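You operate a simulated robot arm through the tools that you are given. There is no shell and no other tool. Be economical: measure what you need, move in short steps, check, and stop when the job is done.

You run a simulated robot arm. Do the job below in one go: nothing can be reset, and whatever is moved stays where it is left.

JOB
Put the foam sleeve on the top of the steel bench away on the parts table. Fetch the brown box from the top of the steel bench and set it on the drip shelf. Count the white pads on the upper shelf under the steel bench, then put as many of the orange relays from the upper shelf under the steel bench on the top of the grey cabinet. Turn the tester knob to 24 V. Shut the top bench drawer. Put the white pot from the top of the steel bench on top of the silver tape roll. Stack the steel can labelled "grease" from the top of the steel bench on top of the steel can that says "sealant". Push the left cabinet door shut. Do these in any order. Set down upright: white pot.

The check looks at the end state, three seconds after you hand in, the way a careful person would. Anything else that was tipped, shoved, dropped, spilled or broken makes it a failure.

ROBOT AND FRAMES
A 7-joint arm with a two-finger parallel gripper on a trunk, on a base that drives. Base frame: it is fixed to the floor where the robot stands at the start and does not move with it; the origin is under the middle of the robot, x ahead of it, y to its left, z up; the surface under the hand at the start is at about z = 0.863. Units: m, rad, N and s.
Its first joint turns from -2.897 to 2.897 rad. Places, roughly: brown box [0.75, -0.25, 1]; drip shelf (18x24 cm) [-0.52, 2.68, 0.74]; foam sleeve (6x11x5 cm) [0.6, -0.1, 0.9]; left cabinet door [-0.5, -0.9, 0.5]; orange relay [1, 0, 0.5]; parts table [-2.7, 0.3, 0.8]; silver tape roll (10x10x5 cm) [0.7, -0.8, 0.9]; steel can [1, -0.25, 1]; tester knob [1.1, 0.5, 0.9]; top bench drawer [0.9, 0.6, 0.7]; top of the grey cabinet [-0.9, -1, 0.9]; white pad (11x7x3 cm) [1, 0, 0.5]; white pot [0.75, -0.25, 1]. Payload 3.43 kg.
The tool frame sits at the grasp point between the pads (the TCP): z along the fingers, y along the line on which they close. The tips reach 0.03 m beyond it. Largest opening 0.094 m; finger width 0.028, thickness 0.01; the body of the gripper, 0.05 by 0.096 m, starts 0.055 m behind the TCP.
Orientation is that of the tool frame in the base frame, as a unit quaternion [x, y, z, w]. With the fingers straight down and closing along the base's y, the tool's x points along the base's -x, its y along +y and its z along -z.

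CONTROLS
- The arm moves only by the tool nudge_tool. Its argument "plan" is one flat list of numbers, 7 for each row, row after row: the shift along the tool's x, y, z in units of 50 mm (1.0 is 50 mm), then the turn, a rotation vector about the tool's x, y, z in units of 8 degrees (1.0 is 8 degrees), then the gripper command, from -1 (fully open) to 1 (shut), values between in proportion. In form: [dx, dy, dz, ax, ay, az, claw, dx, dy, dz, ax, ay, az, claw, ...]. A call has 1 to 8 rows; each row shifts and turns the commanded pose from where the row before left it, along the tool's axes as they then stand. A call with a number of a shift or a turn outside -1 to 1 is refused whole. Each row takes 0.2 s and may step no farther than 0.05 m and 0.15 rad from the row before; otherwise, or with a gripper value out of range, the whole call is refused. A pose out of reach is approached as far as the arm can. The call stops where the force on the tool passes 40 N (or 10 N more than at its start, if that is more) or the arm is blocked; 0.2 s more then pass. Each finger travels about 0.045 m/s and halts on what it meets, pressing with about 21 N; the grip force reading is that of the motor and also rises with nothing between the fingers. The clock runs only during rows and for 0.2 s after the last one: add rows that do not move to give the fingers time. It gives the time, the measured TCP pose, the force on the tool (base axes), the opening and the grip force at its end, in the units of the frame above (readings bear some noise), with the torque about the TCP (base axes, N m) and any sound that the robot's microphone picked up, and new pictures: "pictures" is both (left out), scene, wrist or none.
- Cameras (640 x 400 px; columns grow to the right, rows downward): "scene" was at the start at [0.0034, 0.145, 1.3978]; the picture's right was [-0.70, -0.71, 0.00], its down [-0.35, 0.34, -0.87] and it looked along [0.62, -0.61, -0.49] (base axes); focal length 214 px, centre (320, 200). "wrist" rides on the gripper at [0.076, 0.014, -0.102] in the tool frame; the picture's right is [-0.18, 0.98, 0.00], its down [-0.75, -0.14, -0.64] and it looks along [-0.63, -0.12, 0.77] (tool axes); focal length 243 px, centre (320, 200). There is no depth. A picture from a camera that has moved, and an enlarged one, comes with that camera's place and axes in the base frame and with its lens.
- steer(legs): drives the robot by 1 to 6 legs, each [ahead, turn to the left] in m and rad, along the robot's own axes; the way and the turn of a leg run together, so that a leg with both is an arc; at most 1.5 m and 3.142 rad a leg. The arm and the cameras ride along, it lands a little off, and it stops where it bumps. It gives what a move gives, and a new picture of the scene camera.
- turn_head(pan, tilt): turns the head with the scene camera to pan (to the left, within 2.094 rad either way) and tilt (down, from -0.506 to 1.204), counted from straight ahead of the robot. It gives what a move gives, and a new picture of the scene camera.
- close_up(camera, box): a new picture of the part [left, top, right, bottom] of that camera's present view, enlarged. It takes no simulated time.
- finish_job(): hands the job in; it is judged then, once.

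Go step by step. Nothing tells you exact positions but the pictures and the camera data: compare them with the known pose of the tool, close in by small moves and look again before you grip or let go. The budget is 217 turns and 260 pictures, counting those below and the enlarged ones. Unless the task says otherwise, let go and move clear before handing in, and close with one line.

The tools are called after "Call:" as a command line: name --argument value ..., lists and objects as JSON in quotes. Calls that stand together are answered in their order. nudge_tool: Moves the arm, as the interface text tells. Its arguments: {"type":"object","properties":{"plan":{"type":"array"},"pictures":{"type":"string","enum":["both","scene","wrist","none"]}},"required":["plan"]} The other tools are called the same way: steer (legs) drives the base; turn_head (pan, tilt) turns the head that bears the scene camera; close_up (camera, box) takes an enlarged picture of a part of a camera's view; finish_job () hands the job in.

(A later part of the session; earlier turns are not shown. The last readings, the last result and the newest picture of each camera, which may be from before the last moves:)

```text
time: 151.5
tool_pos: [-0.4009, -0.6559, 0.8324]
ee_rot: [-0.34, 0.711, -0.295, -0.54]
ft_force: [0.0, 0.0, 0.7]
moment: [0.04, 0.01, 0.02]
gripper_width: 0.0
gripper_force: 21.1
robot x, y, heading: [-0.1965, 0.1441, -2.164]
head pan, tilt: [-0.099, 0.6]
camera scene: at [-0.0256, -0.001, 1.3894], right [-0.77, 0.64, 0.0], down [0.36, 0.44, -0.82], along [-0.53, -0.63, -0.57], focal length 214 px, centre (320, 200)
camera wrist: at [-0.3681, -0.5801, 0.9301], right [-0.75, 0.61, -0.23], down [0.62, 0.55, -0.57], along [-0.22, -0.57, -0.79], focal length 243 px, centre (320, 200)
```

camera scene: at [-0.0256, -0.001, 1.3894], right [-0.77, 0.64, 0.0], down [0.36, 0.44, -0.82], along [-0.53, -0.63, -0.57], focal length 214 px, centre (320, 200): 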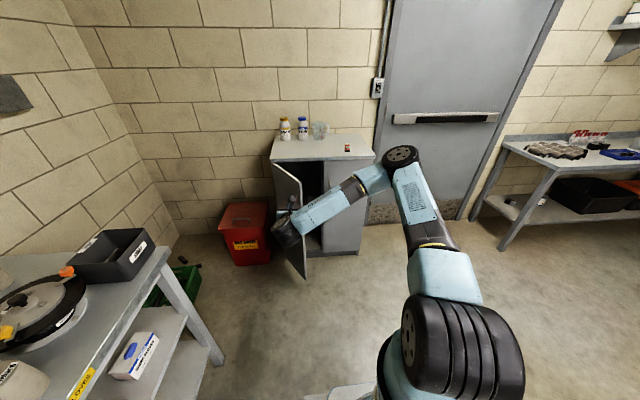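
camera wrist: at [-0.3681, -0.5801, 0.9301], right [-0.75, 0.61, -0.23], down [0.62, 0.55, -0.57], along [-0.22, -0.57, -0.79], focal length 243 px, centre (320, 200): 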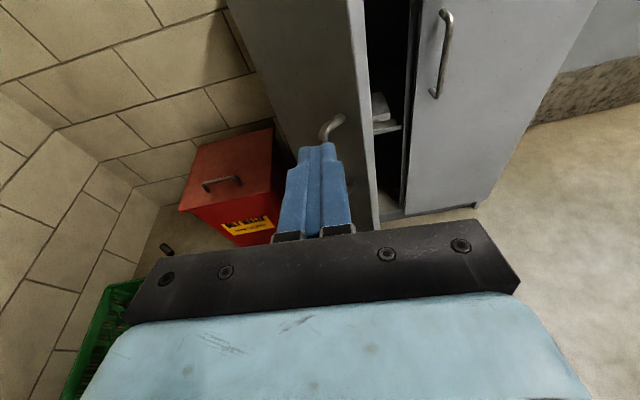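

Call:
nudge_tool --plan '[0.1, 0, 0.4, 0, 0, 0, 1, 0.1, 0, 0.4, 0, 0, 0, 1, 0.1, 0.1, 0.4, 0, 0, 0, 1, 0.1, 0.2, 0.4, 0, 0, 0, 1, 0.1, 0.2, 0.4, 0, 0, 0, 1, 0.1, 0.25, 0.4, 0, 0, 0, 1, 0.1, 0.25, 0.4, 0, 0, 0, 1, 0.1, 0.25, 0.4, 0, 0, 0, 1]' --pictures "wrist"

```text
time: 153.1
tool_pos: [-0.5249, -0.7389, 0.8317]
ee_rot: [-0.339, 0.712, -0.293, -0.541]
ft_force: [-0.8, 0.2, 1.9]
moment: [0.03, 0.01, 0.03]
gripper_width: 0.0003
gripper_force: 20.7
robot x, y, heading: [-0.1947, 0.1515, -2.167]
head pan, tilt: [-0.099, 0.6]
stopped in row 7: the force on the tool passed its limit at 57 N (the readings are from after the stop); the commanded pose is now the measured one
camera wrist: at [-0.491, -0.6629, 0.9299], right [-0.75, 0.62, -0.23], down [0.62, 0.54, -0.57], along [-0.23, -0.57, -0.79], focal length 243 px, centre (320, 200)
```

wrist: 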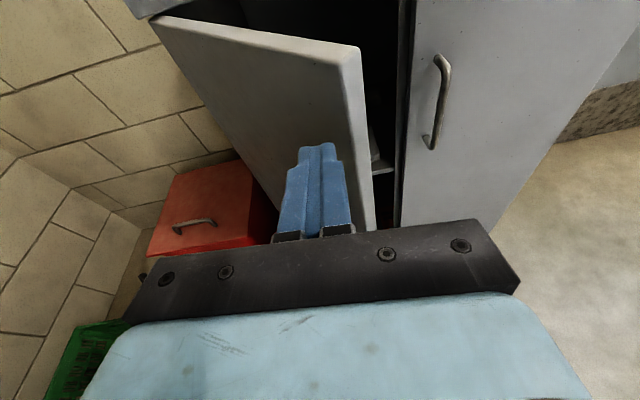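

Call:
nudge_tool --plan '[0.05, 0.1, 0.2, 0, 0, 0, 1, 0.05, 0.1, 0.2, 0, 0, 0, 1, 0.05, 0.1, 0.2, 0, 0, 0, 1, 0.05, 0.1, 0.2, 0, 0, 0, 1, 0.05, 0.1, 0.2, 0, 0, 0, 1, 0.05, 0.1, 0.2, 0, 0, 0, 1, 0.05, 0.1, 0.2, 0, 0, 0, 1, 0.05, 0.1, 0.2, 0, 0, 0, 1]' --pictures "none"

Call:
nudge_tool --plan '[0.05, 0.1, 0.2, 0, 0, 0, 1, 0.05, 0.1, 0.2, 0, 0, 0, 1, 0.05, 0.1, 0.2, 0, 0, 0, 1, 0.05, 0.1, 0.2, 0, 0, 0, 1, 0.05, 0.1, 0.2, 0, 0, 0, 1, 0.05, 0.1, 0.2, 0, 0, 0, 1]' --pictures "wrist"

```text
time: 154.9
tool_pos: [-0.6066, -0.7807, 0.8279]
ee_rot: [-0.338, 0.713, -0.292, -0.541]
ft_force: [-0.8, 0.8, 0.4]
moment: [0.02, 0.0, 0.01]
gripper_width: 0.0
gripper_force: 20.8
robot x, y, heading: [-0.1949, 0.1523, -2.164]
head pan, tilt: [-0.099, 0.6]
```

```text
time: 156.3
tool_pos: [-0.6677, -0.8119, 0.8273]
ee_rot: [-0.339, 0.713, -0.292, -0.54]
ft_force: [-0.1, 0.4, 0.1]
moment: [-0.02, 0.0, -0.03]
gripper_width: 0.0
gripper_force: 20.6
robot x, y, heading: [-0.1962, 0.1502, -2.163]
head pan, tilt: [-0.099, 0.6]
camera wrist: at [-0.6347, -0.7369, 0.9252], right [-0.75, 0.62, -0.23], down [0.62, 0.54, -0.57], along [-0.23, -0.57, -0.79], focal length 243 px, centre (320, 200)
```

wrist: 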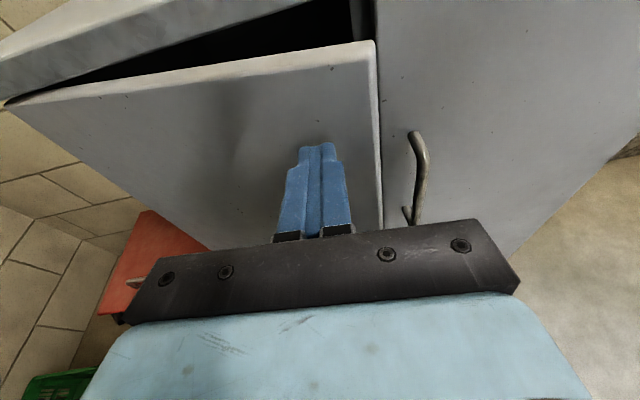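

Call:
nudge_tool --plan '[0.05, 0, 0.2, 0, 0, 0, 1, 0.05, 0, 0.2, 0, 0, 0, 1, 0.05, 0, 0.2, 0, 0, 0, 1, 0.05, 0, 0.2, 0, 0, 0, 1, 0.05, 0, 0.2, 0, 0, 0, 1, 0.05, 0, 0.2, 0, 0, 0, 1, 0.05, 0, 0.2, 0, 0, 0, 1, 0.05, 0, 0.2, 0, 0, 0, 1]' --pictures "wrist"

```text
time: 158.1
tool_pos: [-0.7178, -0.8767, 0.8289]
ee_rot: [-0.338, 0.712, -0.292, -0.542]
ft_force: [-0.2, -0.5, 0.2]
moment: [-0.02, -0.04, 0.0]
gripper_width: 0.0001
gripper_force: 21.5
robot x, y, heading: [-0.199, 0.1489, -2.164]
head pan, tilt: [-0.099, 0.6]
camera wrist: at [-0.6833, -0.8018, 0.9264], right [-0.75, 0.62, -0.23], down [0.62, 0.54, -0.57], along [-0.23, -0.57, -0.79], focal length 243 px, centre (320, 200)
```

wrist: 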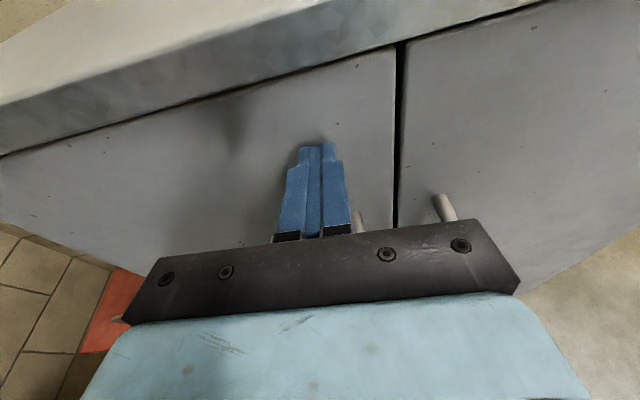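

Call:
nudge_tool --plan '[0.03, 0, 0.12, 0, 0, 0, 1, 0.03, 0, 0.12, 0, 0, 0, 1, 0.03, 0, 0.12, 0, 0, 0, 1, 0.03, 0, 0.12, 0, 0, 0, 1, 0.03, 0, 0.12, 0, 0, 0, 1, 0.03, 0, 0.12, 0, 0, 0, 1]' --pictures "none"

Call:
nudge_tool --plan '[0, 0, -0.8, 0, 0, 0, 1, 0, 0, -0.8, 0, 0, 0, 1, 0, 0, -1, 0, 0, 0, 1, 0, 0, -1, 0, 0, 0, 1]' --pictures "scene"

```text
time: 158.5
tool_pos: [-0.7188, -0.8789, 0.8283]
ee_rot: [-0.339, 0.713, -0.292, -0.539]
ft_force: [12.2, 30.9, 6.3]
moment: [-0.38, 0.24, -0.15]
gripper_width: 0.0
gripper_force: 21.5
robot x, y, heading: [-0.1985, 0.1487, -2.165]
head pan, tilt: [-0.099, 0.6]
stopped in row 2: the force on the tool passed its limit at 60 N (the readings are from after the stop); the commanded pose is now the measured one
```

```text
time: 159.5
tool_pos: [-0.6126, -0.7403, 0.8689]
ee_rot: [-0.339, 0.713, -0.292, -0.54]
ft_force: [-1.0, 0.8, 0.6]
moment: [-0.02, 0.02, 0.02]
gripper_width: 0.0
gripper_force: 20.8
robot x, y, heading: [-0.1996, 0.1504, -2.166]
head pan, tilt: [-0.099, 0.6]
camera scene: at [-0.0257, -0.0015, 1.3894], right [-0.77, 0.64, 0.0], down [0.36, 0.44, -0.82], along [-0.53, -0.63, -0.57], focal length 214 px, centre (320, 200)
```

scene: 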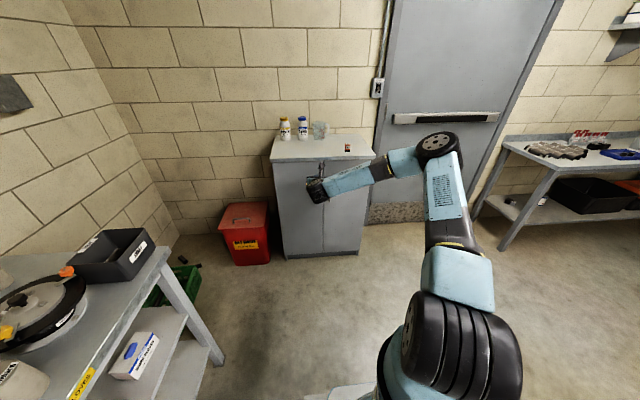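

Door shut. Next the 120 V relay, 8 cm deeper beside where the 240 V stood. I'll drive to the staging place facing the bench (turning via the free side).

Call:
steer --legs '[[0, -2.134], [1.27, 0], [0, -2.57]]'

```text
time: 163.7
tool_pos: [-1.1254, 0.4926, 0.8702]
ee_rot: [0.231, 0.755, 0.149, -0.595]
ft_force: [-0.7, 0.0, -0.7]
moment: [0.01, 0.02, -0.05]
gripper_width: 0.0
gripper_force: 21.7
robot x, y, heading: [-0.2545, 0.048, 2.589]
head pan, tilt: [-0.099, 0.6]
stopped in leg 1: the robot was blocked; the commanded pose is now the measured one
camera scene: at [-0.3982, -0.1297, 1.3894], right [0.6, 0.8, 0.0], down [0.45, -0.34, -0.82], along [-0.66, 0.5, -0.57], focal length 214 px, centre (320, 200)
```

scene: 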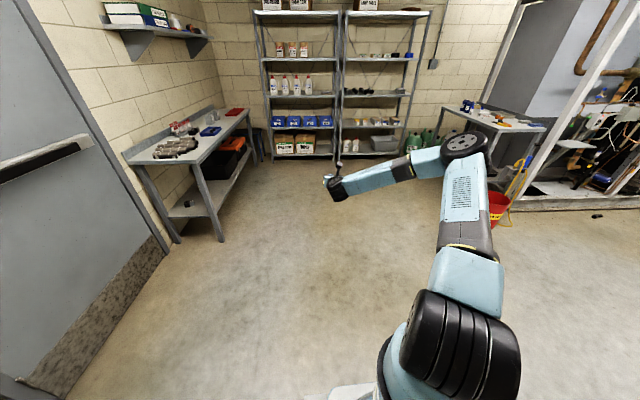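

Call:
steer --legs '[[0.25, 0], [0, -0.6]]'

```text
time: 167.4
tool_pos: [-0.9286, 1.0344, 0.8704]
ee_rot: [0.447, 0.651, 0.321, -0.522]
ft_force: [0.0, 0.7, 0.4]
moment: [-0.02, 0.01, -0.01]
gripper_width: 0.0
gripper_force: 21.1
robot x, y, heading: [-0.5047, 0.1552, 1.989]
head pan, tilt: [-0.099, 0.6]
camera scene: at [-0.7243, 0.0894, 1.3894], right [0.95, 0.31, 0.0], down [0.18, -0.54, -0.82], along [-0.26, 0.78, -0.57], focal length 214 px, centre (320, 200)
```

scene: 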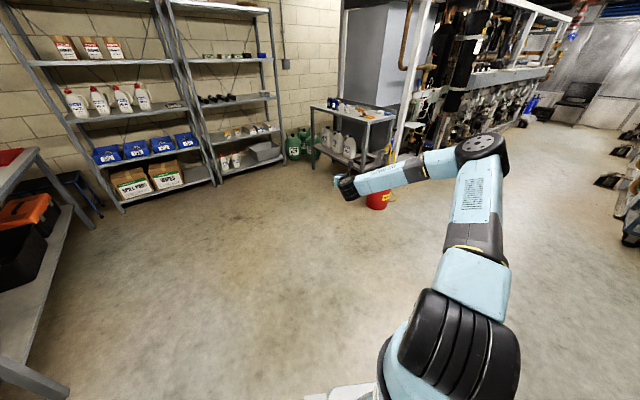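

Call:
steer --legs '[[0, -0.243], [1.18, 0], [0, -2.356]]'

```text
time: 173.8
tool_pos: [-0.8885, 2.211, 0.8715]
ee_rot: [0.526, 0.589, 0.385, -0.477]
ft_force: [5.4, -7.6, 0.2]
moment: [-0.08, -0.06, -0.04]
gripper_width: 0.0001
gripper_force: 21.3
robot x, y, heading: [-0.7018, 1.2577, 1.752]
head pan, tilt: [-0.099, 0.6]
stopped in leg 2: the force on the tool passed its limit at 100 N (the readings are from after the stop); the commanded pose is now the measured one
camera scene: at [-0.9332, 1.2449, 1.3894], right [1.0, 0.08, 0.0], down [0.04, -0.56, -0.82], along [-0.06, 0.82, -0.57], focal length 214 px, centre (320, 200)
```

scene: 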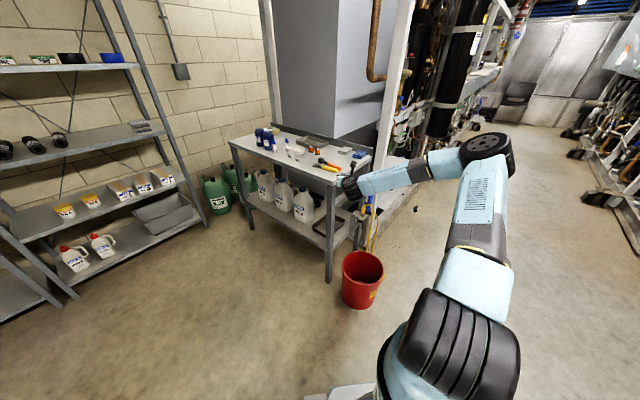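

Call:
close_up --camera "scene" --box '[220, 110, 420, 235]'

Call:
close_up --camera "wrist" --box '[0, 0, 640, 399]'

```text
3.20 times, centred on (320, 172) of scene
camera zoom: at [-0.9332, 1.2449, 1.3894], right [1.0, 0.08, 0.0], down [0.04, -0.56, -0.82], along [-0.06, 0.82, -0.57], focal length 686 px, centre (320, 288)
```

zoom: 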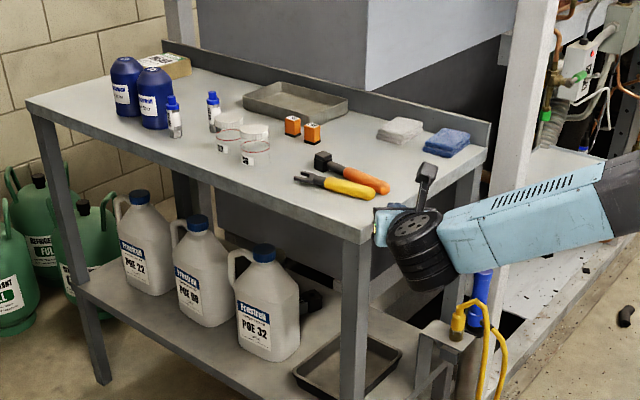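

```text
1.00 times, centred on (320, 200) of wrist (not enlarged: the box is as wide or as high as the picture)
camera zoom: at [-0.8574, 2.134, 0.97], right [0.97, 0.1, -0.23], down [-0.05, -0.83, -0.56], along [-0.24, 0.55, -0.8], focal length 243 px, centre (320, 200)
```

zoom: 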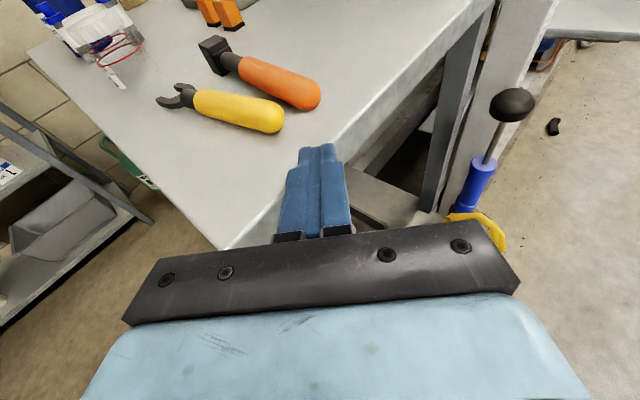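

The hand touched the table edge; nothing moved. Back off and complete the turn.

Call:
steer --legs '[[-0.15, 0], [0, -2.66], [-0.45, 0], [0, 0.3]]'

```text
time: 178.7
tool_pos: [0.1479, 1.6166, 0.8735]
ee_rot: [0.767, 0.185, 0.589, -0.173]
ft_force: [-0.4, 1.2, -0.2]
moment: [-0.01, -0.03, -0.01]
gripper_width: 0.0
gripper_force: 21.1
robot x, y, heading: [-0.7347, 1.1929, 0.498]
head pan, tilt: [-0.099, 0.6]
stopped in leg 2: the robot was blocked; the commanded pose is now the measured one
camera scene: at [-0.8186, 1.4008, 1.3894], right [0.39, -0.92, 0.0], down [-0.52, -0.22, -0.82], along [0.76, 0.32, -0.57], focal length 214 px, centre (320, 200)
```

scene: 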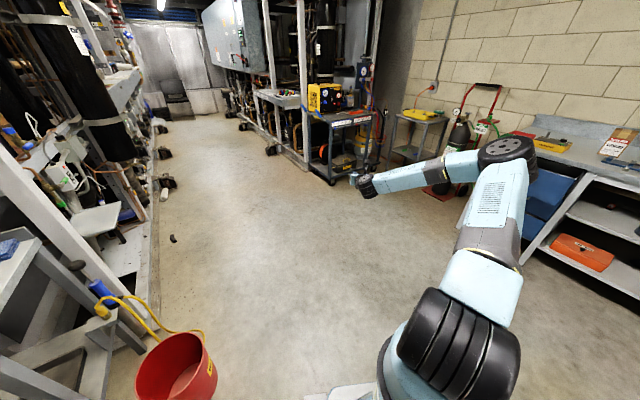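

Call:
steer --legs '[[0, -0.7], [0, -0.71], [-0.43, 0], [0, 0.3]]'

```text
time: 182.7
tool_pos: [0.0076, 0.5356, 0.8747]
ee_rot: [0.742, -0.273, 0.585, 0.182]
ft_force: [0.1, 0.1, -0.4]
moment: [-0.04, 0.02, -0.05]
gripper_width: 0.0
gripper_force: 21.1
robot x, y, heading: [-0.6738, 1.2626, -0.715]
head pan, tilt: [-0.099, 0.6]
stopped in leg 2: the robot was blocked; the commanded pose is now the measured one
camera scene: at [-0.5034, 1.4121, 1.3894], right [-0.73, -0.69, 0.0], down [-0.39, 0.41, -0.82], along [0.57, -0.6, -0.57], focal length 214 px, centre (320, 200)
```

scene: 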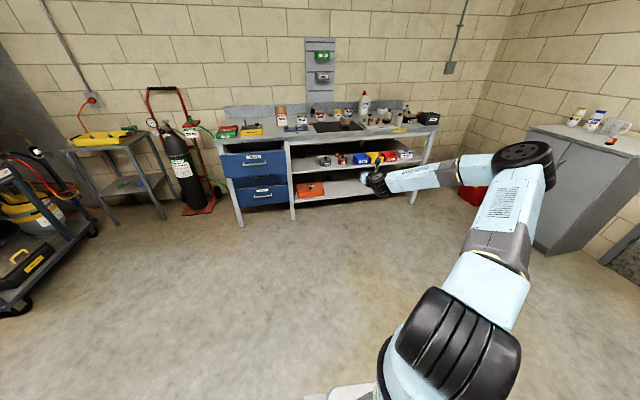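

Call:
steer --legs '[[0, 0.095]]'

Call:
nudge_tool --plan '[-0.7, -0.3, 0.5, -0.2, 0, 0, -1, -0.7, -0.3, 0.5, -0.2, 0, 0, -1, -0.7, -0.3, 0.5, 0, 0, 0, -1, -0.7, -0.3, 0.5, 0, 0, 0, -1, -0.7, -0.3, 0.5, 0, 0, 0, -1, -0.7, -0.3, 0.5, 0, 0, 0, -1, -0.4, -0.2, 0.6, 0, 0, 0, -1]' --pictures "none"

```text
time: 183.6
tool_pos: [0.0747, 0.6048, 0.8739]
ee_rot: [0.755, -0.237, 0.592, 0.154]
ft_force: [0.2, -0.7, 0.1]
moment: [0.02, 0.01, 0.02]
gripper_width: 0.0002
gripper_force: 21.3
robot x, y, heading: [-0.6745, 1.252, -0.619]
head pan, tilt: [-0.099, 0.6]
camera scene: at [-0.5232, 1.4214, 1.3894], right [-0.66, -0.75, 0.0], down [-0.43, 0.37, -0.82], along [0.62, -0.54, -0.57], focal length 214 px, centre (320, 200)
```

scene: 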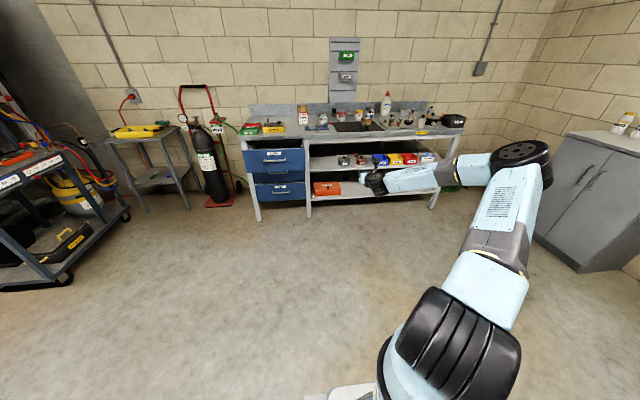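

```text
time: 185.2
tool_pos: [0.233, 0.6246, 0.6127]
ee_rot: [0.749, -0.253, 0.586, 0.176]
ft_force: [-0.1, 0.5, 1.1]
moment: [-0.02, 0.02, 0.03]
gripper_width: 0.094
gripper_force: 0.0
robot x, y, heading: [-0.6777, 1.2539, -0.624]
head pan, tilt: [-0.099, 0.6]
```

Call:
nudge_tool --plan '[0, 0, 0.8, 0, 0, 0, -1, 0, 0, 0.8, 0, 0, 0, -1, 0, 0, 0.7, 0, 0, 0, -1]' --pictures "none"

Call:
steer --legs '[[0.6, 0]]'

Call:
close_up --camera "wrist" --box '[0, 0, 640, 399]'

```text
time: 186.0
tool_pos: [0.322, 0.5627, 0.5822]
ee_rot: [0.75, -0.253, 0.586, 0.175]
ft_force: [0.0, -1.7, -0.8]
moment: [0.06, -0.01, 0.06]
gripper_width: 0.094
gripper_force: 0.0
robot x, y, heading: [-0.6777, 1.2491, -0.623]
head pan, tilt: [-0.099, 0.6]
```

```text
time: 189.5
tool_pos: [0.8138, 0.2157, 0.582]
ee_rot: [0.75, -0.252, 0.586, 0.175]
ft_force: [0.6, 0.4, -0.7]
moment: [0.0, 0.01, -0.02]
gripper_width: 0.0942
gripper_force: 0.0
robot x, y, heading: [-0.1874, 0.9068, -0.615]
head pan, tilt: [-0.099, 0.6]
camera scene: at [-0.0328, 1.0726, 1.3894], right [-0.66, -0.75, 0.0], down [-0.43, 0.37, -0.82], along [0.62, -0.54, -0.57], focal length 214 px, centre (320, 200)
```

scene: 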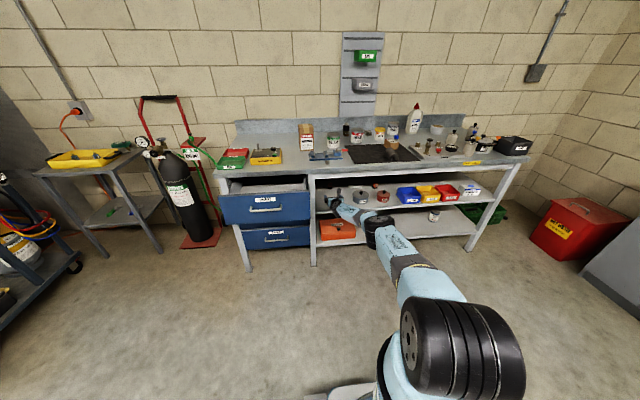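

```text
1.00 times, centred on (320, 200) of wrist (not enlarged: the box is as wide or as high as the picture)
camera zoom: at [0.7389, 0.2469, 0.681], right [-0.61, -0.76, -0.21], down [-0.56, 0.6, -0.56], along [0.56, -0.22, -0.8], focal length 243 px, centre (320, 200)
```

zoom: 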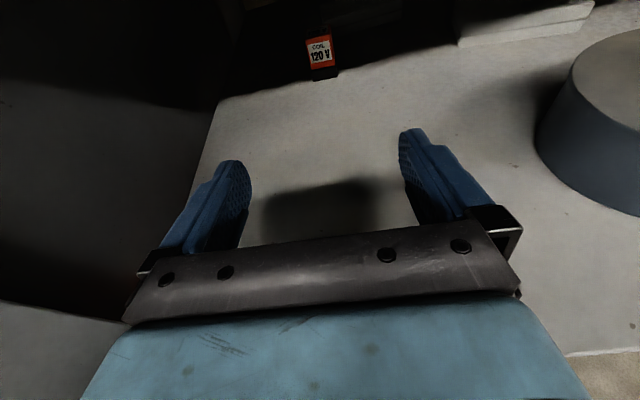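

Call:
steer --legs '[[0.21, 0]]'

Call:
close_up --camera "wrist" --box '[0, 0, 640, 399]'

```text
time: 191.1
tool_pos: [0.9889, 0.0943, 0.5818]
ee_rot: [0.75, -0.252, 0.587, 0.174]
ft_force: [0.6, -0.3, 0.8]
moment: [0.02, -0.02, -0.02]
gripper_width: 0.0939
gripper_force: 0.1
robot x, y, heading: [-0.0147, 0.7812, -0.618]
head pan, tilt: [-0.099, 0.6]
camera scene: at [0.139, 0.9506, 1.3894], right [-0.66, -0.76, 0.0], down [-0.43, 0.37, -0.82], along [0.62, -0.54, -0.57], focal length 214 px, centre (320, 200)
```

scene: 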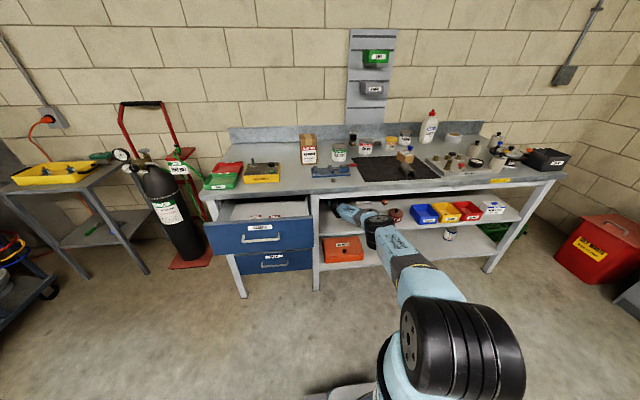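

```text
1.00 times, centred on (320, 200) of wrist (not enlarged: the box is as wide or as high as the picture)
camera zoom: at [0.9129, 0.1267, 0.6814], right [-0.61, -0.77, -0.21], down [-0.56, 0.6, -0.56], along [0.56, -0.22, -0.8], focal length 243 px, centre (320, 200)
```

zoom: 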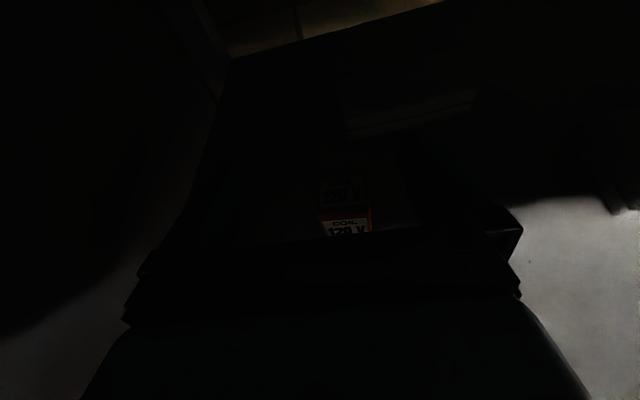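

Relay is between the fingers (dark). Lower slightly and close.

Call:
nudge_tool --plan '[-0.1, 0, 0, 0, 0, 0, -1, -0.1, 0.05, 0, 0, 0, 0, -1]' --pictures "none"

Call:
nudge_tool --plan '[0, 0, 0, 0, 0, 0, 1, 0, 0, 0, 0, 0, 0, 1, 0, 0, 0, 0, 0, 0, 1, 0, 0, 0, 0, 0, 0, 1, 0, 0, 0, 0, 0, 0, 1, 0, 0, 0, 0, 0, 0, 1]' --pictures "none"

Call:
nudge_tool --plan '[0.3, 0, 0, 0, 0, 0, 1, 0.3, 0, 0, 0, 0, 0, 1]' --pictures "wrist"

```text
time: 191.7
tool_pos: [0.9874, 0.0948, 0.573]
ee_rot: [0.75, -0.252, 0.586, 0.174]
ft_force: [0.7, -0.4, 0.2]
moment: [-0.03, 0.01, -0.02]
gripper_width: 0.0938
gripper_force: 0.2
robot x, y, heading: [-0.0167, 0.7814, -0.608]
head pan, tilt: [-0.099, 0.6]
```

```text
time: 193.1
tool_pos: [0.9852, 0.095, 0.5738]
ee_rot: [0.749, -0.253, 0.587, 0.175]
ft_force: [0.6, -0.4, 0.0]
moment: [0.06, 0.0, 0.01]
gripper_width: 0.0311
gripper_force: 21.1
robot x, y, heading: [-0.0169, 0.7834, -0.617]
head pan, tilt: [-0.099, 0.6]
```

```text
time: 193.7
tool_pos: [0.9902, 0.0902, 0.6023]
ee_rot: [0.749, -0.252, 0.586, 0.175]
ft_force: [-0.2, 0.8, -1.5]
moment: [-0.05, -0.05, 0.01]
gripper_width: 0.0314
gripper_force: 21.3
robot x, y, heading: [-0.0175, 0.7808, -0.614]
head pan, tilt: [-0.099, 0.6]
camera wrist: at [0.9149, 0.1214, 0.7011], right [-0.61, -0.77, -0.21], down [-0.56, 0.6, -0.56], along [0.56, -0.22, -0.8], focal length 243 px, centre (320, 200)
```

wrist: 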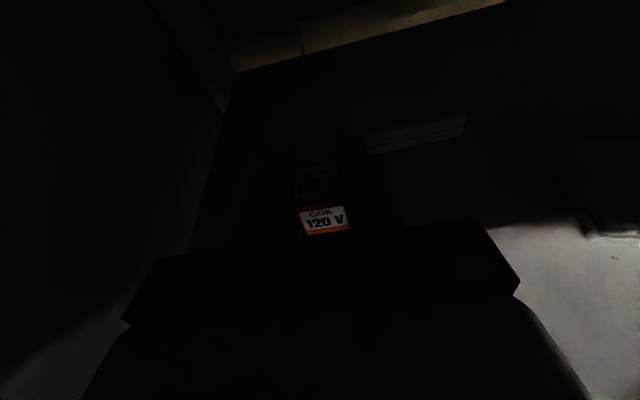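

Gripped. Back out, retract and raise as before.

Call:
steer --legs '[[-0.8, 0]]'

Call:
nudge_tool --plan '[-0.25, 0, -0.9, 0, 0, 0, 1, -0.25, 0, -0.9, 0, 0, 0, 1, -0.25, 0, -0.9, 0, 0, 0, 1, -0.25, 0, -0.9, 0, 0, 0, 1, -0.25, 0, -0.9, 0, 0, 0, 1, -0.25, 0, -0.9, 0, 0, 0, 1, -0.25, 0, -0.9, 0, 0, 0, 1, -0.25, 0, -0.9, 0, 0, 0, 1]' --pictures "none"

Call:
nudge_tool --plan '[0.95, 0, -0.25, 0, 0, 0, 1, 0.95, 0, -0.25, 0, 0, 0, 1, 0.95, 0, -0.25, 0, 0, 0, 1, 0.95, 0, -0.25, 0, 0, 0, 1, 0.95, 0, -0.25, 0, 0, 0, 1, 0.95, 0, -0.25, 0, 0, 0, 1, 0.95, 0, -0.25, 0, 0, 0, 1, 0.95, 0, -0.25, 0, 0, 0, 1]' --pictures "none"

Call:
nudge_tool --plan '[0.95, 0, -0.25, 0, 0, 0, 1, 0.6, 0, -0.3, 0, 0, 0, 1]' --pictures "wrist"

```text
time: 198.1
tool_pos: [0.343, 0.5511, 0.6032]
ee_rot: [0.75, -0.25, 0.587, 0.173]
ft_force: [0.6, 0.2, 0.0]
moment: [0.0, 0.03, 0.05]
gripper_width: 0.0312
gripper_force: 21.3
robot x, y, heading: [-0.6668, 1.2397, -0.614]
head pan, tilt: [-0.099, 0.6]
camera scene: at [-0.5114, 1.4085, 1.3894], right [-0.65, -0.76, 0.0], down [-0.43, 0.37, -0.82], along [0.63, -0.54, -0.57], focal length 214 px, centre (320, 200)
```

scene: 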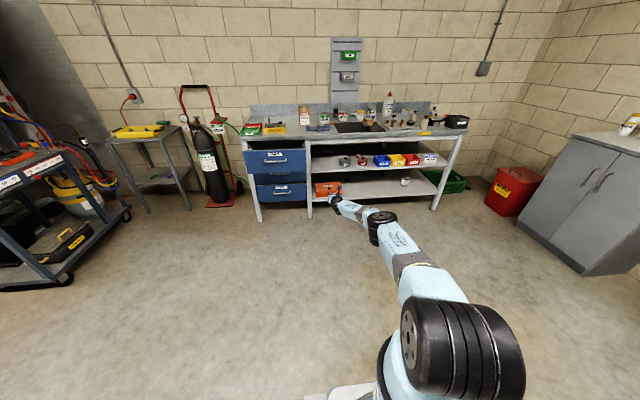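

```text
time: 199.8
tool_pos: [0.0401, 0.7678, 0.5958]
ee_rot: [0.75, -0.251, 0.586, 0.174]
ft_force: [0.3, 0.5, 0.0]
moment: [-0.04, 0.0, 0.0]
gripper_width: 0.0309
gripper_force: 21.3
robot x, y, heading: [-0.6645, 1.2412, -0.611]
head pan, tilt: [-0.099, 0.6]
```

```text
time: 201.7
tool_pos: [0.0302, 0.7558, 0.9865]
ee_rot: [0.751, -0.251, 0.586, 0.173]
ft_force: [0.6, -0.1, 0.2]
moment: [-0.01, -0.07, -0.01]
gripper_width: 0.0313
gripper_force: 20.9
robot x, y, heading: [-0.6652, 1.2419, -0.611]
head pan, tilt: [-0.099, 0.6]
```

```text
time: 202.2
tool_pos: [0.0228, 0.7603, 1.0697]
ee_rot: [0.751, -0.251, 0.586, 0.173]
ft_force: [0.3, -0.1, -1.7]
moment: [-0.03, 0.01, 0.0]
gripper_width: 0.0311
gripper_force: 21.1
robot x, y, heading: [-0.6634, 1.241, -0.606]
head pan, tilt: [-0.099, 0.6]
camera wrist: at [-0.0533, 0.7906, 1.1694], right [-0.6, -0.77, -0.21], down [-0.57, 0.6, -0.56], along [0.56, -0.22, -0.8], focal length 243 px, centre (320, 200)
```

wrist: 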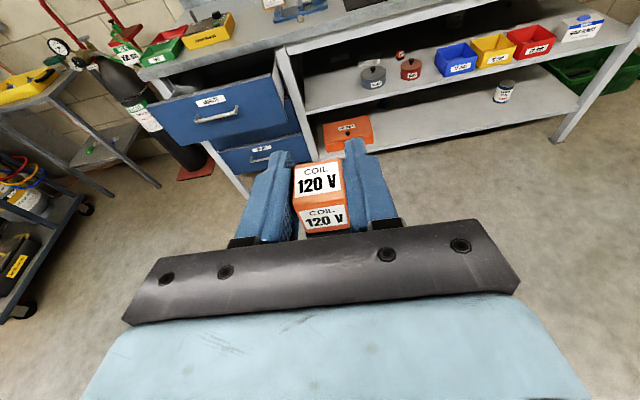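

Call:
steer --legs '[[0, -0.726], [1.34, 0], [0, -0.83]]'

Call:
nudge_tool --plan '[0, 0, 0, 0, 0, 0, 1]' --pictures "wrist"

```text
time: 214.1
tool_pos: [-0.8006, -0.7655, 1.0726]
ee_rot: [-0.359, 0.704, -0.297, -0.536]
ft_force: [0.8, -0.2, 0.0]
moment: [0.04, -0.02, -0.03]
gripper_width: 0.031
gripper_force: 21.1
robot x, y, heading: [-0.2806, -0.1027, -2.154]
head pan, tilt: [-0.099, 0.6]
stopped in leg 3: the robot was blocked; the commanded pose is now the measured one
camera scene: at [-0.1108, -0.252, 1.3894], right [-0.78, 0.63, 0.0], down [0.36, 0.44, -0.82], along [-0.52, -0.64, -0.57], focal length 214 px, centre (320, 200)
```

scene: 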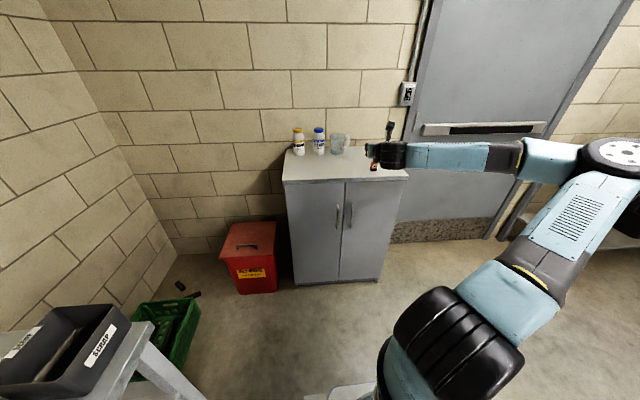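

```text
time: 214.5
tool_pos: [-0.8004, -0.7645, 1.0729]
ee_rot: [-0.359, 0.705, -0.296, -0.536]
ft_force: [0.4, -0.2, -0.4]
moment: [0.01, 0.03, -0.01]
gripper_width: 0.0312
gripper_force: 21.0
robot x, y, heading: [-0.2841, -0.1018, -2.153]
head pan, tilt: [-0.099, 0.6]
camera wrist: at [-0.77, -0.6899, 1.171], right [-0.78, 0.59, -0.21], down [0.59, 0.58, -0.56], along [-0.21, -0.56, -0.8], focal length 243 px, centre (320, 200)
```

wrist: 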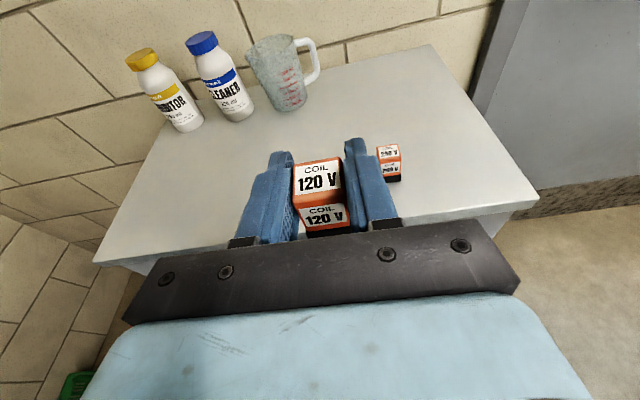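

Call:
nudge_tool --plan '[0, -0.5, 0.85, 0, 0, 0, 1, 0, -0.5, 0.85, 0, 0, 0, 1, 0, -0.5, 0.8, 0, 0, 0, 1, -0.7, -0.3, 0.18, 0, 0, 0, 1, -0.6, 0, 0.16, 0, 0, 0, 1]' --pictures "wrist"

Call:
nudge_tool --plan '[-0.15, 0, 0.04, 0, 0, 0, 1, -0.15, 0, 0.04, 0, 0, 0, 1, -0.08, 0, 0.02, 0, 0, 0, 1, -0.06, 0, 0.015, 0, 0, 0, 1, -0.06, 0, 0.015, 0, 0, 0, 1, -0.06, 0, 0.015, 0, 0, 0, 1, -0.06, 0, 0.015, 0, 0, 0, 1, -0.06, 0, 0.015, 0, 0, 0, 1]' --pictures "none"

```text
time: 215.7
tool_pos: [-0.7926, -0.9177, 0.9763]
ee_rot: [-0.359, 0.705, -0.296, -0.535]
ft_force: [-0.1, -0.1, -0.9]
moment: [0.05, -0.02, 0.03]
gripper_width: 0.0311
gripper_force: 21.1
robot x, y, heading: [-0.2848, -0.1069, -2.153]
head pan, tilt: [-0.099, 0.6]
camera wrist: at [-0.7616, -0.8422, 1.0748], right [-0.78, 0.59, -0.21], down [0.59, 0.58, -0.56], along [-0.21, -0.56, -0.8], focal length 243 px, centre (320, 200)
```

wrist: 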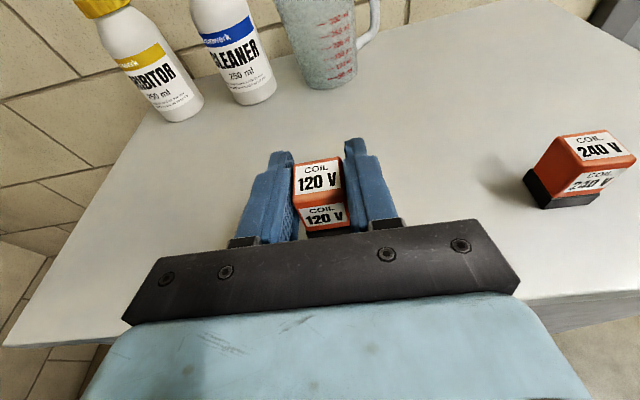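

```text
time: 217.5
tool_pos: [-0.7909, -0.9188, 0.9414]
ee_rot: [-0.359, 0.704, -0.297, -0.536]
ft_force: [0.0, 0.3, -1.7]
moment: [0.0, 0.0, 0.01]
gripper_width: 0.0306
gripper_force: 20.9
robot x, y, heading: [-0.283, -0.1025, -2.157]
head pan, tilt: [-0.099, 0.6]
```

Call:
nudge_tool --plan '[-0.05, 0, 0.012, 0, 0, 0, 1, -0.05, 0, 0.012, 0, 0, 0, 1, -0.05, 0, 0.012, 0, 0, 0, 1, -0.05, 0, 0.012, 0, 0, 0, 1, -0.05, 0, 0.012, 0, 0, 0, 1, -0.05, 0, 0.012, 0, 0, 0, 1]' --pictures "none"

```text
time: 218.9
tool_pos: [-0.7909, -0.9195, 0.9283]
ee_rot: [-0.36, 0.703, -0.298, -0.536]
ft_force: [2.3, -0.6, 17.5]
moment: [0.17, 0.08, -0.01]
gripper_width: 0.0314
gripper_force: 21.4
robot x, y, heading: [-0.2879, -0.1071, -2.155]
head pan, tilt: [-0.099, 0.6]
```

Contact (17 N). Release and back away.

Call:
nudge_tool --plan '[0, 0, 0, 0, 0, 0, 0.2, 0, 0, 0, 0, 0, 0, -0.2, 0, 0, 0, 0, 0, 0, -0.6, 0, 0, 0, 0, 0, 0, -0.7]' --pictures "none"

Call:
nudge_tool --plan '[0.1, 0, -0.1, 0, 0, 0, -0.7, 0.15, 0, -0.9, 0, 0, 0, -0.7, 0.15, 0, -0.9, 0, 0, 0, -0.7, 0.3, 0, -0.8, 0, 0, 0, -0.7, 0.5, 0, -0.8, 0, 0, 0, -0.7]' --pictures "wrist"

```text
time: 219.9
tool_pos: [-0.7919, -0.9189, 0.9263]
ee_rot: [-0.359, 0.704, -0.297, -0.536]
ft_force: [-0.6, 0.0, 0.2]
moment: [0.03, 0.01, -0.03]
gripper_width: 0.0799
gripper_force: 0.1
robot x, y, heading: [-0.2845, -0.1034, -2.151]
head pan, tilt: [-0.099, 0.6]
```

```text
time: 221.1
tool_pos: [-0.7071, -0.7888, 1.0304]
ee_rot: [-0.361, 0.704, -0.298, -0.534]
ft_force: [-0.5, -0.1, -0.7]
moment: [-0.03, 0.02, 0.01]
gripper_width: 0.0799
gripper_force: 0.0
robot x, y, heading: [-0.2852, -0.1027, -2.151]
head pan, tilt: [-0.099, 0.6]
camera wrist: at [-0.6765, -0.7137, 1.1285], right [-0.78, 0.59, -0.21], down [0.59, 0.58, -0.56], along [-0.21, -0.56, -0.8], focal length 243 px, centre (320, 200)
```

wrist: 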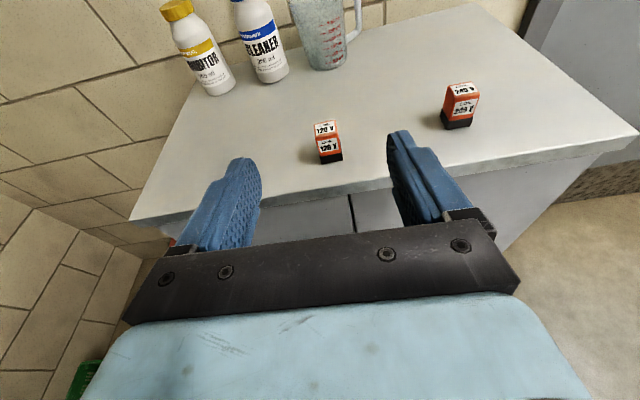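

Both relays stand on the cabinet. Next: back off, point the hand down and undo the flip for bench-top work.

Call:
steer --legs '[[-0.3, 0]]'

Call:
nudge_tool --plan '[0.5, 0, 0, 0, -1, 0, -1, 0.5, 0, 0, 0, -1, 0, -1, 0.3, 0, 0, 0, -1, 0, -1, 0, 0, 0, 0, -1, 0, -1, 0, 0, 0, 0, -1, 0, -1, 0, 0, 0, 0, -1, 0, -1, 0, 0, 0, 0, -1, 0, -1, 0, 0, 0, 0, -1, 0, -1]' --pictures "none"

Call:
nudge_tool --plan '[0, 0, 0, 0, -1, 0, -1, 0, 0, 0, 0, -0.4, -1, -1, 0, 0, 0, 0, 0, -1, -1, 0, 0, 0, 0, 0, -1, -1, 0, 0, 0, 0, 0, -1, -1, 0, 0, 0, 0, 0, -1, -1, 0, 0, 0, 0, 0, -1, -1, 0, 0, 0, 0, 0, -1, -1]' --pictures "none"

Call:
nudge_tool --plan '[0, 0, 0, 0, 0, -1, -1, 0, 0, 0, 0, 0, -1, -1, 0, 0, 0, 0, 0, -1, -1, 0, 0, 0, 0, 0, -1, -1, 0, 0, 0, 0, 0, -1, -1, 0, 0, 0, 0, 0, -1, -1, 0, 0, 0, 0, 0, -1, -1, 0, 0, 0, 0, 0, -1, -1]' --pictures "none"

Call:
nudge_tool --plan '[0, 0, 0, 0, 0, -1, -1, 0, 0, 0, 0, 0, -1, -1, 0, 0, 0, 0, 0, -1, -1, 0, 0, 0, 0, 0, -1, -1, 0, 0, 0, 0, 0, -1, -1, 0, 0, 0, 0, 0, -1, -1, 0, 0, 0, 0, 0, -1, -1, 0, 0, 0, 0, 0, -0.5, -1]' --pictures "none"

```text
time: 223.1
tool_pos: [-0.5391, -0.5426, 1.0301]
ee_rot: [-0.362, 0.703, -0.299, -0.534]
ft_force: [0.0, 0.6, -0.4]
moment: [0.0, 0.0, 0.01]
gripper_width: 0.0799
gripper_force: 0.0
robot x, y, heading: [-0.1195, 0.1448, -2.142]
head pan, tilt: [-0.099, 0.6]
camera scene: at [0.0526, -0.0016, 1.3894], right [-0.78, 0.62, 0.0], down [0.35, 0.44, -0.82], along [-0.51, -0.64, -0.57], focal length 214 px, centre (320, 200)
```

scene: 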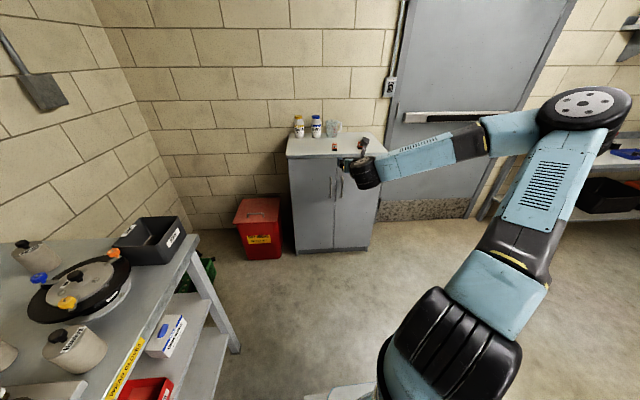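

```text
time: 224.9
tool_pos: [-0.5526, -0.561, 1.0908]
ee_rot: [-0.465, 0.879, -0.061, -0.08]
ft_force: [-0.1, 0.1, -0.2]
moment: [-0.03, 0.02, 0.01]
gripper_width: 0.094
gripper_force: 0.0
robot x, y, heading: [-0.1198, 0.145, -2.145]
head pan, tilt: [-0.099, 0.6]
```

```text
time: 226.7
tool_pos: [-0.5538, -0.5622, 1.0901]
ee_rot: [0.829, -0.558, 0.015, 0.002]
ft_force: [-0.3, 0.5, -0.6]
moment: [-0.03, 0.0, 0.01]
gripper_width: 0.0939
gripper_force: 0.0
robot x, y, heading: [-0.1255, 0.1445, -2.146]
head pan, tilt: [-0.099, 0.6]
```

```text
time: 228.5
tool_pos: [-0.555, -0.5612, 1.0901]
ee_rot: [0.999, -0.034, 0.011, 0.01]
ft_force: [-0.7, 0.0, 0.3]
moment: [0.01, 0.0, 0.01]
gripper_width: 0.0939
gripper_force: 0.0
robot x, y, heading: [-0.1191, 0.14, -2.146]
head pan, tilt: [-0.099, 0.6]
```

```text
time: 230.3
tool_pos: [-0.5542, -0.5616, 1.0906]
ee_rot: [0.882, 0.47, 0.004, 0.014]
ft_force: [0.4, 0.1, -0.1]
moment: [-0.03, -0.03, -0.02]
gripper_width: 0.094
gripper_force: 0.0
robot x, y, heading: [-0.1232, 0.1443, -2.148]
head pan, tilt: [-0.099, 0.6]
```

Hand points down now. Raise it and drive to a stand facing the bench near the pot, box and tape roll.

Call:
nudge_tool --plan '[0.5, 0, -0.8, 0, 0, 0, -1, 0.5, 0, -0.8, 0, 0, 0, -1, 0.4, 0, -0.6, 0, 0, 0, -1]' --pictures "none"

Call:
steer --legs '[[0, 0.968], [0.27, 0], [0, 0.558]]'

```text
time: 231.1
tool_pos: [-0.5188, -0.5001, 1.2003]
ee_rot: [0.883, 0.469, 0.005, 0.015]
ft_force: [-0.5, -0.5, -1.3]
moment: [0.01, 0.0, 0.0]
gripper_width: 0.0942
gripper_force: 0.1
robot x, y, heading: [-0.123, 0.1425, -2.145]
head pan, tilt: [-0.099, 0.6]
```

```text
time: 237.5
tool_pos: [0.6105, -0.5527, 1.2012]
ee_rot: [0.324, 0.946, 0.013, 0.008]
ft_force: [-0.7, -0.2, -0.3]
moment: [0.0, -0.01, 0.0]
gripper_width: 0.0942
gripper_force: 0.1
robot x, y, heading: [-0.0709, -0.1885, -0.605]
head pan, tilt: [-0.099, 0.6]
stopped in leg 3: the robot was blocked; the commanded pose is now the measured one
camera scene: at [0.0821, -0.0208, 1.3894], right [-0.64, -0.76, 0.0], down [-0.43, 0.36, -0.82], along [0.63, -0.53, -0.57], focal length 214 px, centre (320, 200)
```

scene: 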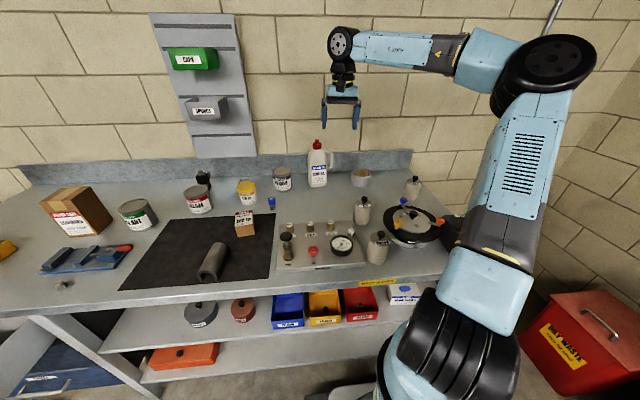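

Call:
close_up --camera "scene" --box '[170, 135, 410, 285]'

Call:
close_up --camera "wrist" --box '[0, 0, 640, 399]'

```text
2.67 times, centred on (290, 210) of scene
camera zoom: at [0.0821, -0.0208, 1.3894], right [-0.64, -0.76, 0.0], down [-0.43, 0.36, -0.82], along [0.63, -0.53, -0.57], focal length 572 px, centre (400, 173)
```

zoom: 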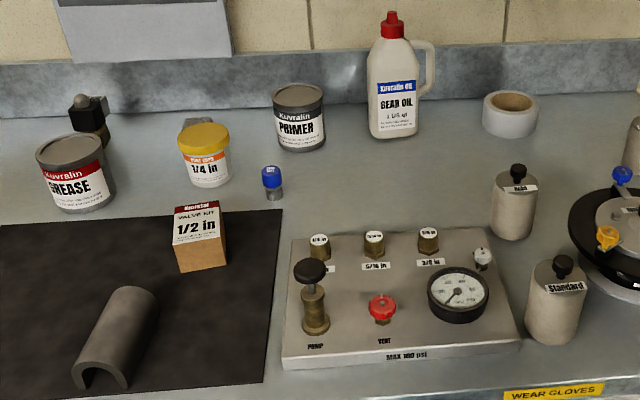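

```text
1.00 times, centred on (320, 200) of wrist (not enlarged: the box is as wide or as high as the picture)
camera zoom: at [0.5563, -0.4975, 1.3038], right [0.75, 0.66, 0.03], down [0.49, -0.59, 0.64], along [0.44, -0.47, -0.77], focal length 243 px, centre (320, 200)
```

zoom: 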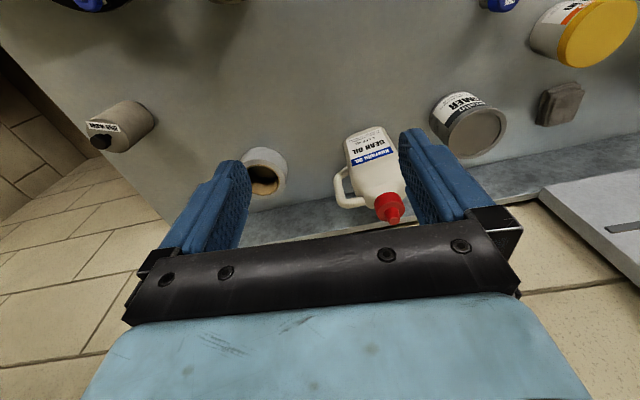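

Pot (PORT CAPS tub) is near (0.867,-0.277), tape roll at (0.66,-0.78). Move above the pot.

Call:
nudge_tool --plan '[0, 0.98, 0, 0, 0, 0, -1, 0, 0.98, 0, 0, 0, 0, -1, 0, 0.98, 0, 0, 0, 0, -1, -0.1, 0.98, 0.1, 0, 0, 0, -1, -0.1, 0.9, 0.4, 0, 0, 0, -1, -0.1, 0.9, 0.4, 0, 0, 0, -1, -0.1, 0.9, 0.4, 0, 0, 0, -1, -0.2, 0.88, 0.4, 0, 0, 0, -1]' --pictures "wrist"

```text
time: 239.3
tool_pos: [0.8668, -0.2771, 1.1259]
ee_rot: [0.324, 0.946, 0.014, 0.008]
ft_force: [0.3, -0.8, 0.9]
moment: [0.02, -0.05, 0.02]
gripper_width: 0.0943
gripper_force: 0.0
robot x, y, heading: [-0.0735, -0.1919, -0.596]
head pan, tilt: [-0.099, 0.6]
camera wrist: at [0.8122, -0.2213, 1.2281], right [0.75, 0.66, 0.03], down [0.49, -0.59, 0.64], along [0.44, -0.47, -0.77], focal length 243 px, centre (320, 200)
```

wrist: 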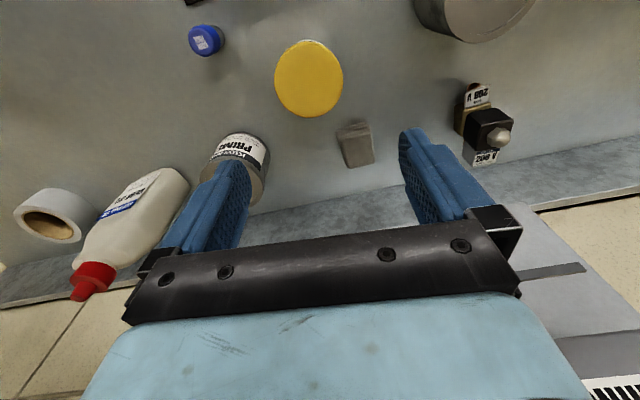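

Call:
nudge_tool --plan '[0.18, -0.1, 0.7, 0, 0, 0, -1, 0, 0, 0.9, 0, 0, 0, -1, 0, 0, 0.9, 0, 0, 0, -1]' --pictures "wrist"

```text
time: 240.1
tool_pos: [0.8587, -0.2694, 1.0039]
ee_rot: [0.325, 0.946, 0.012, 0.007]
ft_force: [-0.3, 0.1, 0.7]
moment: [-0.03, 0.0, 0.03]
gripper_width: 0.0939
gripper_force: 0.1
robot x, y, heading: [-0.0697, -0.189, -0.602]
head pan, tilt: [-0.099, 0.6]
camera wrist: at [0.8046, -0.214, 1.1057], right [0.75, 0.66, 0.03], down [0.49, -0.59, 0.64], along [0.44, -0.47, -0.77], focal length 243 px, centre (320, 200)
```

wrist: 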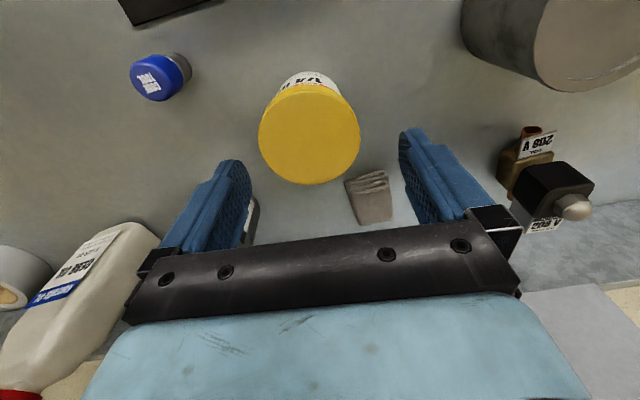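

Call:
nudge_tool --plan '[0, -0.16, 0.3, 0, 0, 0, -1, 0, 0, 0.5, 0, 0, 0, -1, 0, 0, 0.5, 0, 0, 0, -1, 0, 0, 0.5, 0, 0, 0, -1]' --pictures "wrist"

```text
time: 241.1
tool_pos: [0.8556, -0.2752, 0.9119]
ee_rot: [0.324, 0.946, 0.013, 0.008]
ft_force: [-0.1, 0.2, 0.6]
moment: [0.02, 0.0, 0.03]
gripper_width: 0.0939
gripper_force: 0.1
robot x, y, heading: [-0.0685, -0.1864, -0.593]
head pan, tilt: [-0.099, 0.6]
camera wrist: at [0.8016, -0.2185, 1.0154], right [0.75, 0.66, 0.03], down [0.49, -0.59, 0.64], along [0.44, -0.47, -0.77], focal length 243 px, centre (320, 200)
```

wrist: 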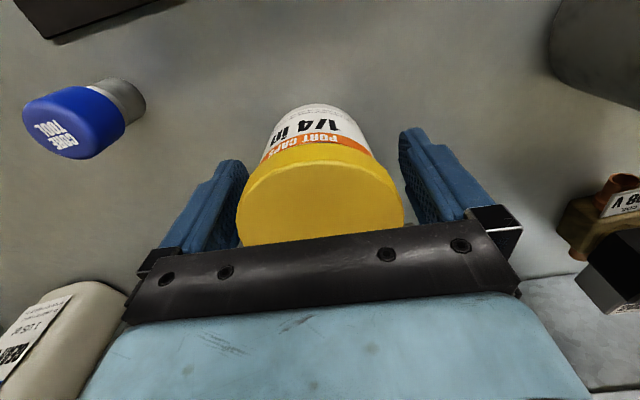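

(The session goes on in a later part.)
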